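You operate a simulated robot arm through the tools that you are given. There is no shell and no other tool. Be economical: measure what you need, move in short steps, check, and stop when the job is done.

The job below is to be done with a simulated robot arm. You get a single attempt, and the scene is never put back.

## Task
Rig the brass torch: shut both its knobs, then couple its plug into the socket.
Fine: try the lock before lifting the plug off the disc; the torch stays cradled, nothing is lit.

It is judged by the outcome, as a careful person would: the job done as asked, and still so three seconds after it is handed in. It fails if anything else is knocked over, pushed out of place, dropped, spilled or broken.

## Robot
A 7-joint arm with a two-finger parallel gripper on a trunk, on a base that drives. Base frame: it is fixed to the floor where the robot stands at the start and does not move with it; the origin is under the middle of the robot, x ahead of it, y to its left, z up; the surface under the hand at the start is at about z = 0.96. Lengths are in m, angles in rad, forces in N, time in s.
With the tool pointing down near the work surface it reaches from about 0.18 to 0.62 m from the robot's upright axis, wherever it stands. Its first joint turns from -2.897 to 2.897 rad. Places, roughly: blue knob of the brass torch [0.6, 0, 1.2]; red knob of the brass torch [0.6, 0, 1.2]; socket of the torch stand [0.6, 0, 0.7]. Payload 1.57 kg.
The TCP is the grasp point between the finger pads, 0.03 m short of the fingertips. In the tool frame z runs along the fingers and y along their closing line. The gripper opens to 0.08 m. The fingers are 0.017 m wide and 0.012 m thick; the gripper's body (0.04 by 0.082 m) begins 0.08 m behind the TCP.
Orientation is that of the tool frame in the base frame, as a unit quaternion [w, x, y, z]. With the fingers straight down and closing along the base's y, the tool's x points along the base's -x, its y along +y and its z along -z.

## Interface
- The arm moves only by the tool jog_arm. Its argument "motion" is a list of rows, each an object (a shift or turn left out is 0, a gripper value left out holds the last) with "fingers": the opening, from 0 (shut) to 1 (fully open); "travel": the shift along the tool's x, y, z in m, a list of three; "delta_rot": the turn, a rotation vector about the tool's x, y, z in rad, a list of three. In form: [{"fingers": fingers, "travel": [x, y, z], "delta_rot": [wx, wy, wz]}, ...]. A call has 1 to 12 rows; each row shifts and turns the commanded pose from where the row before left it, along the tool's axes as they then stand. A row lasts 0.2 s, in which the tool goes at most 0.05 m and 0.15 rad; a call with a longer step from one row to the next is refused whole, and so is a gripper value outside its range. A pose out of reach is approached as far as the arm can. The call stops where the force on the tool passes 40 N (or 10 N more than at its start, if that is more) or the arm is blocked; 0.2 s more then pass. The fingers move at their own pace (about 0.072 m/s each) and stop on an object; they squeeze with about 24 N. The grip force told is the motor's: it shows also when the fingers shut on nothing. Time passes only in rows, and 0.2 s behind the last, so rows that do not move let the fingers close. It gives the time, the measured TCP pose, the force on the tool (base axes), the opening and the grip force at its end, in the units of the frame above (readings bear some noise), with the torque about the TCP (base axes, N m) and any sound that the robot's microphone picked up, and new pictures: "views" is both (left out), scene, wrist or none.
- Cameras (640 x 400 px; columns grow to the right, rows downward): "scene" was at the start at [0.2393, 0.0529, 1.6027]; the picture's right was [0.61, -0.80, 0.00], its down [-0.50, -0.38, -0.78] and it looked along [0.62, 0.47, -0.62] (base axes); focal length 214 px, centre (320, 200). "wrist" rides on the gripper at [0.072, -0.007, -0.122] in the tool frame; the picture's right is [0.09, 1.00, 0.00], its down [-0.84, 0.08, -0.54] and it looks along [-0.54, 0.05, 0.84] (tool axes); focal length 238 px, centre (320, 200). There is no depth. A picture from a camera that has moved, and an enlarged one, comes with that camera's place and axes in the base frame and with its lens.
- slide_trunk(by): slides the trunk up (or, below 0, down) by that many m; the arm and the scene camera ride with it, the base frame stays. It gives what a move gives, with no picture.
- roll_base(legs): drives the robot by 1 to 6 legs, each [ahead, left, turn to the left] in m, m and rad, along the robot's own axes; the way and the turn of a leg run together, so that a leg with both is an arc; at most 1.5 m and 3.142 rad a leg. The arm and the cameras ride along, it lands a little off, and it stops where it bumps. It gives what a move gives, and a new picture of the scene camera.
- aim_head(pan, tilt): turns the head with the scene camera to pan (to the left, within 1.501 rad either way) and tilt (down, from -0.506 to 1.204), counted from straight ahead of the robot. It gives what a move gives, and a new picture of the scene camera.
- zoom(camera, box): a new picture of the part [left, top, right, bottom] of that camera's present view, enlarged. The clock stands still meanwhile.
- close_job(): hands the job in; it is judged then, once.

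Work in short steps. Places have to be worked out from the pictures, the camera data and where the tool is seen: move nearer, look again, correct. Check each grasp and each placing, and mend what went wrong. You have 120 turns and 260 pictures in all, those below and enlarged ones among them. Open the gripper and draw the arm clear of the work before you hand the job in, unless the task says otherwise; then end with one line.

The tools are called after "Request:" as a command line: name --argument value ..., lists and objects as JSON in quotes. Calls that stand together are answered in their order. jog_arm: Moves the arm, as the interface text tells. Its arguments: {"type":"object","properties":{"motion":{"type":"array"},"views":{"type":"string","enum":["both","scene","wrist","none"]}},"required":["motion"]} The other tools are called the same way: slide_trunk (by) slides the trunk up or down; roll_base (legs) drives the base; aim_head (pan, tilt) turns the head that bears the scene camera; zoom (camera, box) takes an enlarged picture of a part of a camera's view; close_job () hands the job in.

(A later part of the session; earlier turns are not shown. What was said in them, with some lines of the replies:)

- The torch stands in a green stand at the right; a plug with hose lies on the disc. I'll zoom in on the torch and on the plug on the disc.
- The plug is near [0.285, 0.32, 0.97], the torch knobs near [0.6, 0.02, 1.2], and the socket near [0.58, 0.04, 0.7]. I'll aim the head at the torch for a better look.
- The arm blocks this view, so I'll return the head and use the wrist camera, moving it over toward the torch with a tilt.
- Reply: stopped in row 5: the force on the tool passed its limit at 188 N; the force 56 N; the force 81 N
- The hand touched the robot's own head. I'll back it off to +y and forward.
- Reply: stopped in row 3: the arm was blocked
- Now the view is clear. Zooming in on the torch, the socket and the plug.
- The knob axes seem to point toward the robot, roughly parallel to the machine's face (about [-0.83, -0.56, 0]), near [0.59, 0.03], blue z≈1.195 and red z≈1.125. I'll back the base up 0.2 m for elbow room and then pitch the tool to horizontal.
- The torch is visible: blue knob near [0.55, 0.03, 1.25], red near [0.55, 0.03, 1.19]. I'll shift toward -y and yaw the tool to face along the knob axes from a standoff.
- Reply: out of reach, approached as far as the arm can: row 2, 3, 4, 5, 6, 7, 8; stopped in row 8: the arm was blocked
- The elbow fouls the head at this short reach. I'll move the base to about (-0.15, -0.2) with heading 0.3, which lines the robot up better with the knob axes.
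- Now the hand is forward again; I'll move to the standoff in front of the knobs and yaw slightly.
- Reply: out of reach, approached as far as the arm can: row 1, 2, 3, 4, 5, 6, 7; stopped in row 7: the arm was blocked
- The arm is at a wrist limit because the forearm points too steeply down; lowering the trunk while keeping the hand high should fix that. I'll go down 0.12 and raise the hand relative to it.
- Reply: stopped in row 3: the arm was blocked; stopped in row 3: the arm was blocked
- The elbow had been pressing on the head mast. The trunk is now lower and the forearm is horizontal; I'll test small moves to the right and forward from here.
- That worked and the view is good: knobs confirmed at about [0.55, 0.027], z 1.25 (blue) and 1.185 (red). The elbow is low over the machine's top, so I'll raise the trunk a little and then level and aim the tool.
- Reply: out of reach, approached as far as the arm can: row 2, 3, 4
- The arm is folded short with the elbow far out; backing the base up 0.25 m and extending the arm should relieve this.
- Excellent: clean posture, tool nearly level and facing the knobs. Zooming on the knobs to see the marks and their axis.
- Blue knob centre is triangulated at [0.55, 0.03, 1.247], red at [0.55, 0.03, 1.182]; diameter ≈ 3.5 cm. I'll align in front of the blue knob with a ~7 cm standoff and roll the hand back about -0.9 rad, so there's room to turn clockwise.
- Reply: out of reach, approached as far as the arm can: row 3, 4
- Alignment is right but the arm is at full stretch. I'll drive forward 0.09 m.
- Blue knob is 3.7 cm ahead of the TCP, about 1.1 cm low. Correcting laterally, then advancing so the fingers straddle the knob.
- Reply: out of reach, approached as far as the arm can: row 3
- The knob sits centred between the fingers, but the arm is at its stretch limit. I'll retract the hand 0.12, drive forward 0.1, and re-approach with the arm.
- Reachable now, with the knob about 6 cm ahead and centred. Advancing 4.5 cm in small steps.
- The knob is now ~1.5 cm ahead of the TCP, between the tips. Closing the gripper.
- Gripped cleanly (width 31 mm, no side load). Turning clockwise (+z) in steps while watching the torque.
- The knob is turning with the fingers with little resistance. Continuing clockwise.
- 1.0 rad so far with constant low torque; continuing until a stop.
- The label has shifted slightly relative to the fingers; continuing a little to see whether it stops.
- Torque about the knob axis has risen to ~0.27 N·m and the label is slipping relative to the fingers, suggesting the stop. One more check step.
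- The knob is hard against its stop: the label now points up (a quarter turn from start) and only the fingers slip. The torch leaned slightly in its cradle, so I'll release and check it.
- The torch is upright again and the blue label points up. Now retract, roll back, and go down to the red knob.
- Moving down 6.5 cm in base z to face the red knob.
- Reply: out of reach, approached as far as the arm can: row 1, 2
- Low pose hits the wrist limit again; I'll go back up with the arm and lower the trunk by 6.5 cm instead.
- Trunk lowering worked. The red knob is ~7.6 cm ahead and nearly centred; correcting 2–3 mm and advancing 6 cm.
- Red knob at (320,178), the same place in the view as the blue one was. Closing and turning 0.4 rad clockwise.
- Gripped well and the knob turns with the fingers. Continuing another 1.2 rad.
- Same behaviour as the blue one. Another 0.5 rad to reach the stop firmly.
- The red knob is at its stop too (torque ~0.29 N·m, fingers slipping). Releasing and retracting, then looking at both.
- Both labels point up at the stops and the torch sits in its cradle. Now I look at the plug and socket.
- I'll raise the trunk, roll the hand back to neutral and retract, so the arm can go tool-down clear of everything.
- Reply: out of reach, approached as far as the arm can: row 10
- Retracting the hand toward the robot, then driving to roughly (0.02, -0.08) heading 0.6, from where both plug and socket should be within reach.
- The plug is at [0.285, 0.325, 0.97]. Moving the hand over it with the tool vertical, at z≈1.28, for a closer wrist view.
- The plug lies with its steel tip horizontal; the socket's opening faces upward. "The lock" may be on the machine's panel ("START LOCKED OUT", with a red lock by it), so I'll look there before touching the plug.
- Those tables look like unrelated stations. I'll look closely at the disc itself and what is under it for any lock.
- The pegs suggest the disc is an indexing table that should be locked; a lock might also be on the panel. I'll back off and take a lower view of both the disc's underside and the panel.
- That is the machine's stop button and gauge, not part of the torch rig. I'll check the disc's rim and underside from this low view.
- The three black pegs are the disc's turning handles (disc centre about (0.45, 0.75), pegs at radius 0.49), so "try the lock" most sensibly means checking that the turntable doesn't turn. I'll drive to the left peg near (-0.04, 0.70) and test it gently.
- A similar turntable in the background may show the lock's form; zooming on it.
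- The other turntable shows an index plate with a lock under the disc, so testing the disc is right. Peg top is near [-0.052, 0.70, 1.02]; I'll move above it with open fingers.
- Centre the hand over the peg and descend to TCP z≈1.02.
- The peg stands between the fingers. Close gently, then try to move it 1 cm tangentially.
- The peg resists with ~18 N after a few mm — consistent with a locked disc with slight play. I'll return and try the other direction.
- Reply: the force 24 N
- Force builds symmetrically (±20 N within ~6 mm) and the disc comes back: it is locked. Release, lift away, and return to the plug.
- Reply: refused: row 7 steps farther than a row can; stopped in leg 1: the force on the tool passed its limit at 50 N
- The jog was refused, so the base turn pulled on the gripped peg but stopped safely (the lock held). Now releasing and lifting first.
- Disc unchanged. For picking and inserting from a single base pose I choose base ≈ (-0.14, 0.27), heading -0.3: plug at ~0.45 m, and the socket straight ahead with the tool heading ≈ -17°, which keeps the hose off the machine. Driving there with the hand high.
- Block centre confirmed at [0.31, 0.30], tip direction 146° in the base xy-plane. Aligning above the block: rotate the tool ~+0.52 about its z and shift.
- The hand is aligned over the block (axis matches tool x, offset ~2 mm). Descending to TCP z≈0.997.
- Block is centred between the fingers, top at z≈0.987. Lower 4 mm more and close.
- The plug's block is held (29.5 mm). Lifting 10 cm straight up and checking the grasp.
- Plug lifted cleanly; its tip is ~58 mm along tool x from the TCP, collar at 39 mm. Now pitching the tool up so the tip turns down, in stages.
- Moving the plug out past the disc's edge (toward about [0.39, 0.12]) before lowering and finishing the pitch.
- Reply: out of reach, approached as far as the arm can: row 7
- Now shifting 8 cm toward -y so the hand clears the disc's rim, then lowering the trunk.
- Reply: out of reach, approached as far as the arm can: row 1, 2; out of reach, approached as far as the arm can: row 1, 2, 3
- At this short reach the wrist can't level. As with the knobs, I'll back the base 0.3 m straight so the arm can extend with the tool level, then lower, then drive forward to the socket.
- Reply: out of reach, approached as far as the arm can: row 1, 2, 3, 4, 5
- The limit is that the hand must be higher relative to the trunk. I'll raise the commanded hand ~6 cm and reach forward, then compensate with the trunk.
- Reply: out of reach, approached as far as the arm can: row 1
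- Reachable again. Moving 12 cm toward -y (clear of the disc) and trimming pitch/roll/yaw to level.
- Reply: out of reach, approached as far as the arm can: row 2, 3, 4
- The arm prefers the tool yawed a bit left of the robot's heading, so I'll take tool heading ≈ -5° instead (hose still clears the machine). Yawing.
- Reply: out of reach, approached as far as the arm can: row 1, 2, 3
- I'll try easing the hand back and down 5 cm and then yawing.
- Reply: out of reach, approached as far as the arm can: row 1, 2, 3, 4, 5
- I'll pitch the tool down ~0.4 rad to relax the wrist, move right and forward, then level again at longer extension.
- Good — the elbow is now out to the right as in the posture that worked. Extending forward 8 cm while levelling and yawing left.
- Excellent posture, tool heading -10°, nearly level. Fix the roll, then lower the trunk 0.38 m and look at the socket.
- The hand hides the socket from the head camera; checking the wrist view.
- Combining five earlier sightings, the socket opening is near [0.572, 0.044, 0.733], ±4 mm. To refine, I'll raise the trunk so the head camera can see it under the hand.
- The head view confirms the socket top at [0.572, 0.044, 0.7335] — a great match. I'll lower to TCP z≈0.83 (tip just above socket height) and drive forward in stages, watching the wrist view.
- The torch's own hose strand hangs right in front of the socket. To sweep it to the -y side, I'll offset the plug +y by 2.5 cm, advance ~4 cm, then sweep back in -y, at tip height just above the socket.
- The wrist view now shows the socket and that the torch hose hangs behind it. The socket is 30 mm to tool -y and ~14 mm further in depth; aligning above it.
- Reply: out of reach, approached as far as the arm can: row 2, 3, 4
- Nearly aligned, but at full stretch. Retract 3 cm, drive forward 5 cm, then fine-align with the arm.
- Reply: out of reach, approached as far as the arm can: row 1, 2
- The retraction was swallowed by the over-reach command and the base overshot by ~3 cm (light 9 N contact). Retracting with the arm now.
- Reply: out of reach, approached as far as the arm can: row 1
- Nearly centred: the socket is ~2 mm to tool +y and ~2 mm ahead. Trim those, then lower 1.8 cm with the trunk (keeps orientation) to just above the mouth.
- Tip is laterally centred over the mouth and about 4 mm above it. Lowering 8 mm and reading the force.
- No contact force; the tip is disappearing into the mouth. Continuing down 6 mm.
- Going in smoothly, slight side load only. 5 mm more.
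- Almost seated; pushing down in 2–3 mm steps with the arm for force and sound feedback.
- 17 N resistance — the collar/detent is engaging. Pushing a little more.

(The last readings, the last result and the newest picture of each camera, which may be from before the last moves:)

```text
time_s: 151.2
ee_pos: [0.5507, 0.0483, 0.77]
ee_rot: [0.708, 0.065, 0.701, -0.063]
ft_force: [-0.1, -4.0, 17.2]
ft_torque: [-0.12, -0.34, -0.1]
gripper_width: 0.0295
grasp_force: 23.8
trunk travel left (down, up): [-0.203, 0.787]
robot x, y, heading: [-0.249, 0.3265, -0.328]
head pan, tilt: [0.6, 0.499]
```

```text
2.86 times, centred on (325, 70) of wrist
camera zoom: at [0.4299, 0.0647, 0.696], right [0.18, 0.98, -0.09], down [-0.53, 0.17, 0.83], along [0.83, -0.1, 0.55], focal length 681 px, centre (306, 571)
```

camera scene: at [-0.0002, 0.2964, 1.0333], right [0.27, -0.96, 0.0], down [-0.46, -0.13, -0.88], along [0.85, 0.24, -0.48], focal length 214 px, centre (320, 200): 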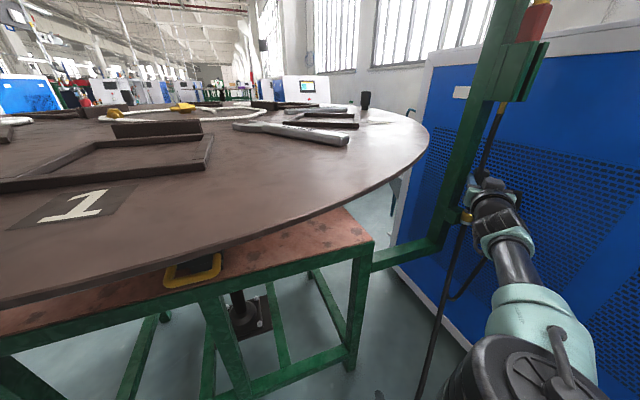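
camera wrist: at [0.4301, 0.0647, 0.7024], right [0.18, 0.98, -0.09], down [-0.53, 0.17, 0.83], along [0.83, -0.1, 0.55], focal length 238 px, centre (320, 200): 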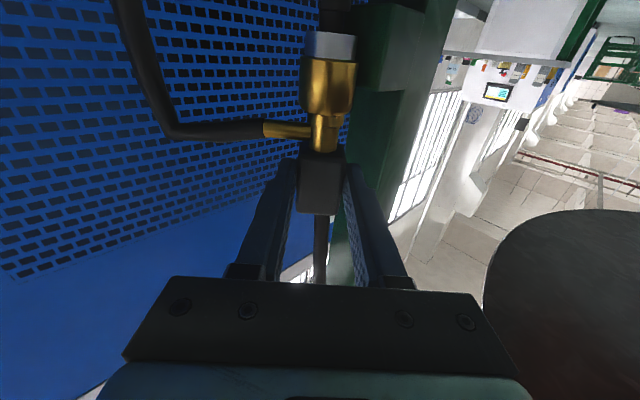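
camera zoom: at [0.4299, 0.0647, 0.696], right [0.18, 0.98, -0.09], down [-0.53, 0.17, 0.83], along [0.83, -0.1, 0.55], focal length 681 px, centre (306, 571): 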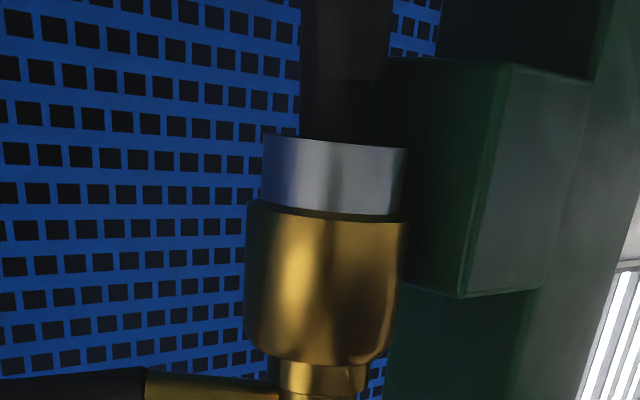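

The plug stopped and the fingers are now sliding on the block at 17 N, so the collar is against the socket. I'll test with a gentle upward tug whether it is latched.

Request:
jog_arm --motion '[{"travel": [-0.002, 0, 0]}, {"travel": [-0.002, 0, 0]}, {"travel": [-0.002, 0, 0]}, {}]' --views "none"

Request:
zoom --camera "wrist" --box '[230, 0, 420, 140]'

```text
time_s: 152.2
ee_pos: [0.5499, 0.0495, 0.7705]
ee_rot: [0.704, 0.067, 0.704, -0.062]
ft_force: [-16.6, 3.3, -0.6]
ft_torque: [-0.08, -0.28, 0.05]
gripper_width: 0.0295
grasp_force: 24.0
trunk travel left (down, up): [-0.203, 0.787]
robot x, y, heading: [-0.2521, 0.3273, -0.333]
head pan, tilt: [0.6, 0.499]
```

```text
2.86 times, centred on (325, 70) of wrist
camera zoom: at [0.4294, 0.0651, 0.697], right [0.18, 0.98, -0.09], down [-0.52, 0.17, 0.84], along [0.84, -0.11, 0.54], focal length 681 px, centre (306, 571)
```

zoom: 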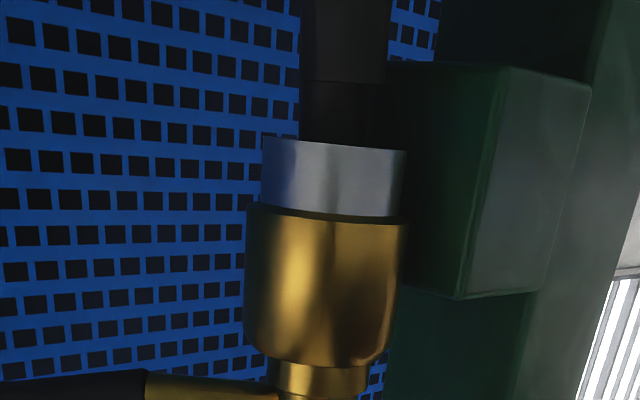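

Request:
jog_arm --motion '[{"travel": [-0.002, 0, 0]}, {"travel": [-0.002, 0, 0]}, {}]' --views "none"

Request:
zoom --camera "wrist" --box '[230, 0, 420, 140]'

```text
time_s: 153.0
ee_pos: [0.5515, 0.0485, 0.7708]
ee_rot: [0.703, 0.066, 0.706, -0.063]
ft_force: [-9.3, 2.4, -15.0]
ft_torque: [0.01, 0.37, 0.07]
gripper_width: 0.0297
grasp_force: 23.5
trunk travel left (down, up): [-0.203, 0.787]
robot x, y, heading: [-0.2517, 0.3238, -0.326]
head pan, tilt: [0.6, 0.499]
```

```text
2.86 times, centred on (325, 70) of wrist
camera zoom: at [0.4298, 0.0651, 0.6982], right [0.18, 0.98, -0.09], down [-0.52, 0.17, 0.84], along [0.84, -0.11, 0.54], focal length 681 px, centre (306, 571)
```

zoom: 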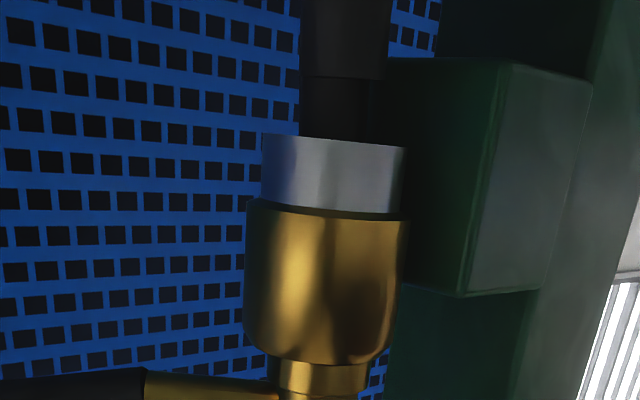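

A 15 N upward pull does not budge the plug, while it had slid in freely — it's latched. Easing the load, opening slightly and backing straight out.

Request:
jog_arm --motion '[{"travel": [0.002, 0, 0]}, {"travel": [0.002, 0, 0]}, {"fingers": 0.52}, {}, {}]' --views "wrist"

```text
time_s: 154.2
ee_pos: [0.5505, 0.0495, 0.7709]
ee_rot: [0.705, 0.066, 0.703, -0.063]
ft_force: [-0.1, 0.1, 0.2]
ft_torque: [0.0, 0.0, 0.02]
gripper_width: 0.0415
grasp_force: 0.1
trunk travel left (down, up): [-0.203, 0.787]
robot x, y, heading: [-0.2472, 0.3224, -0.328]
head pan, tilt: [0.6, 0.499]
camera wrist: at [0.4305, 0.0653, 0.6979], right [0.18, 0.98, -0.09], down [-0.52, 0.17, 0.84], along [0.83, -0.11, 0.54], focal length 238 px, centre (320, 200)
```

wrist: 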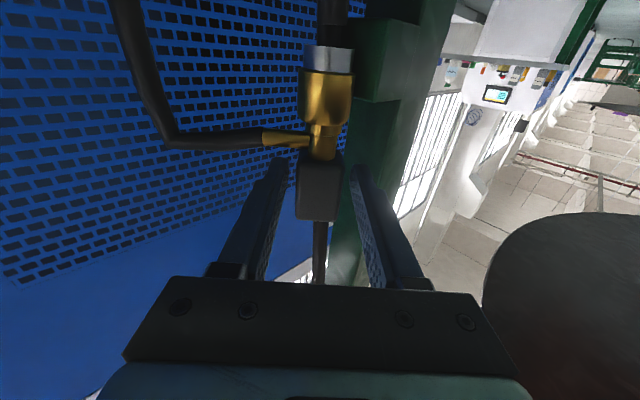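

Released; the plug stays put. Backing straight out.

Request:
jog_arm --motion '[{"travel": [-0.002, 0, -0.02]}, {"travel": [0, 0, -0.04]}, {"travel": [0, 0, -0.04]}, {"travel": [0, 0, -0.03]}]' --views "wrist"

Request:
zoom --camera "wrist" --box '[250, 40, 410, 160]'

```text
time_s: 155.2
ee_pos: [0.4241, 0.074, 0.7718]
ee_rot: [0.705, 0.067, 0.703, -0.064]
ft_force: [-0.2, 0.5, 0.7]
ft_torque: [0.01, -0.03, 0.0]
gripper_width: 0.0417
grasp_force: 0.0
trunk travel left (down, up): [-0.203, 0.787]
robot x, y, heading: [-0.2462, 0.3261, -0.33]
head pan, tilt: [0.6, 0.499]
camera wrist: at [0.3027, 0.0891, 0.7001], right [0.18, 0.98, -0.09], down [-0.52, 0.17, 0.84], along [0.83, -0.11, 0.54], focal length 238 px, centre (320, 200)
```

wrist: 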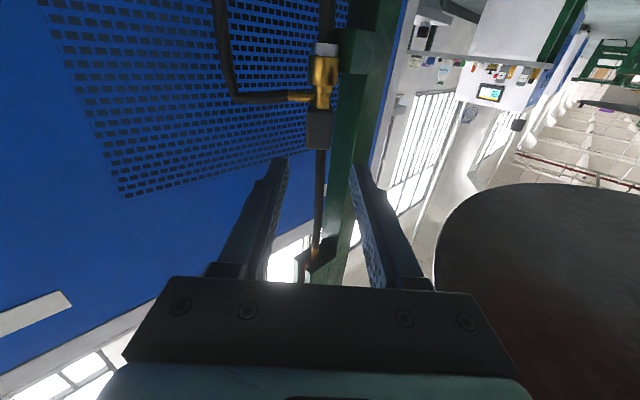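

```text
3.33 times, centred on (330, 100) of wrist
camera zoom: at [0.3027, 0.0891, 0.7001], right [0.18, 0.98, -0.09], down [-0.52, 0.17, 0.84], along [0.83, -0.11, 0.54], focal length 794 px, centre (287, 533)
```

zoom: 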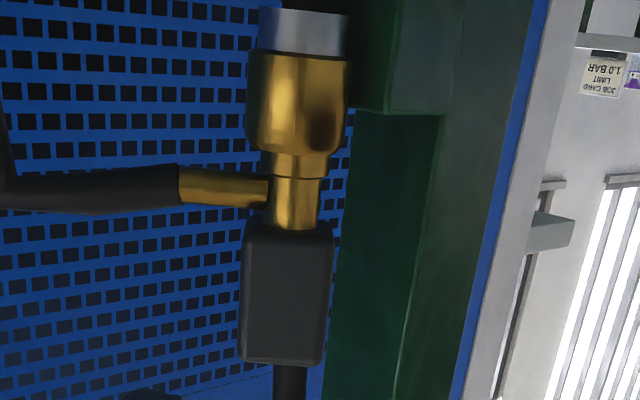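

The plug sits straight with its collar flush on the socket. Backing the base off and doing a final check of torch, knobs and disc.

Request:
roll_base --legs '[[-0.25, 0, 0]]'

Request:
slide_trunk --by 0.35

Request:
aim_head --pan 0.2 --tilt 0.45

Request:
zoom --camera "scene" --box '[340, 60, 460, 260]'

```text
time_s: 157.0
ee_pos: [0.1899, 0.1503, 0.7733]
ee_rot: [0.705, 0.068, 0.703, -0.065]
ft_force: [-0.3, 0.7, 0.7]
ft_torque: [-0.01, 0.03, 0.02]
gripper_width: 0.0415
grasp_force: 0.0
trunk travel left (down, up): [-0.203, 0.787]
robot x, y, heading: [-0.482, 0.4063, -0.332]
head pan, tilt: [0.6, 0.499]
camera scene: at [-0.2337, 0.3759, 0.9963], right [0.26, -0.96, 0.0], down [-0.46, -0.13, -0.88], along [0.85, 0.23, -0.48], focal length 214 px, centre (320, 200)
```

scene: 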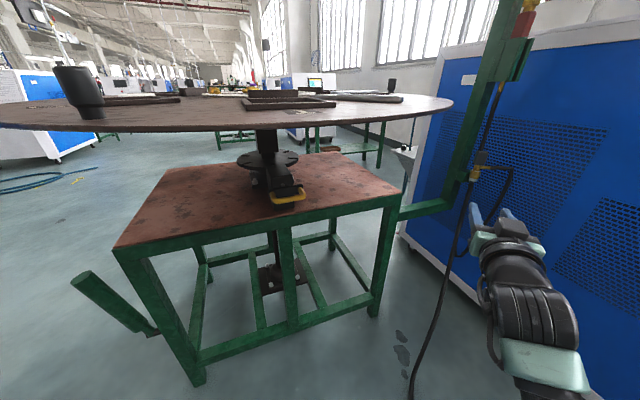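

```text
time_s: 160.4
ee_pos: [0.1895, 0.151, 1.1228]
ee_rot: [0.705, 0.068, 0.703, -0.065]
ft_force: [0.7, 0.6, 0.3]
ft_torque: [0.01, 0.0, 0.0]
gripper_width: 0.0416
grasp_force: 0.0
trunk travel left (down, up): [-0.553, 0.437]
robot x, y, heading: [-0.4841, 0.4093, -0.332]
head pan, tilt: [0.6, 0.499]
```

```text
time_s: 161.3
ee_pos: [0.1887, 0.15, 1.1229]
ee_rot: [0.706, 0.067, 0.703, -0.064]
ft_force: [0.9, -0.3, 0.0]
ft_torque: [0.04, 0.01, -0.03]
gripper_width: 0.0414
grasp_force: 0.0
trunk travel left (down, up): [-0.553, 0.437]
robot x, y, heading: [-0.4851, 0.4069, -0.333]
head pan, tilt: [0.201, 0.45]
camera scene: at [-0.2303, 0.3398, 1.3507], right [-0.13, -0.99, 0.0], down [-0.43, 0.06, -0.9], along [0.89, -0.12, -0.44], focal length 214 px, centre (320, 200)
```

scene: 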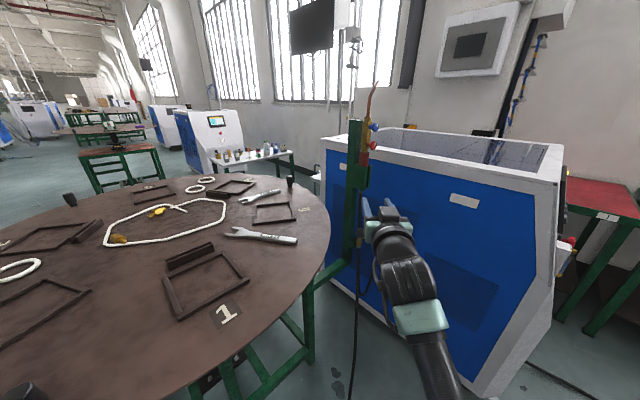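

```text
2.00 times, centred on (400, 160) of scene
camera zoom: at [-0.2303, 0.3398, 1.3507], right [-0.13, -0.99, 0.0], down [-0.43, 0.06, -0.9], along [0.89, -0.12, -0.44], focal length 429 px, centre (160, 280)
```

zoom: 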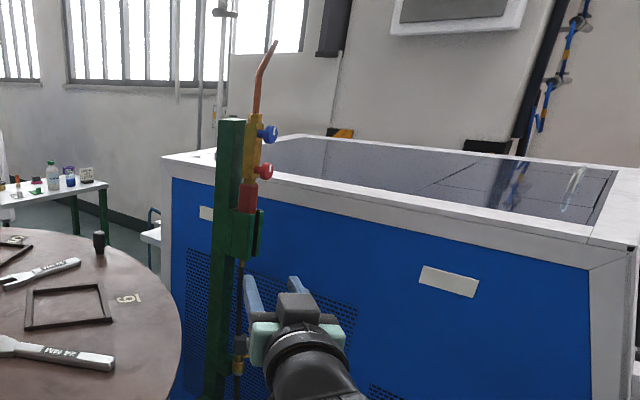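

Everything is in place: torch cradled, knobs shut, plug seated in the socket, disc items undisturbed, arm clear. Handing in.

Request:
close_job

```text
The job is handed in.
```

Both torch knobs are turned clockwise to their stops. The plug is in the socket with its collar flush, and it held against a pull of about 15 N. I took "the lock" to be the disc's turntable lock; before lifting the plug I pushed a handle peg both ways at about 20 N, and it held. I also turned the base by mistake while still gripping that peg, which briefly pulled about 50 N, but the lock held and nothing shifted. The torch is still in its cradle, nothing was lit, and the arm is clear.
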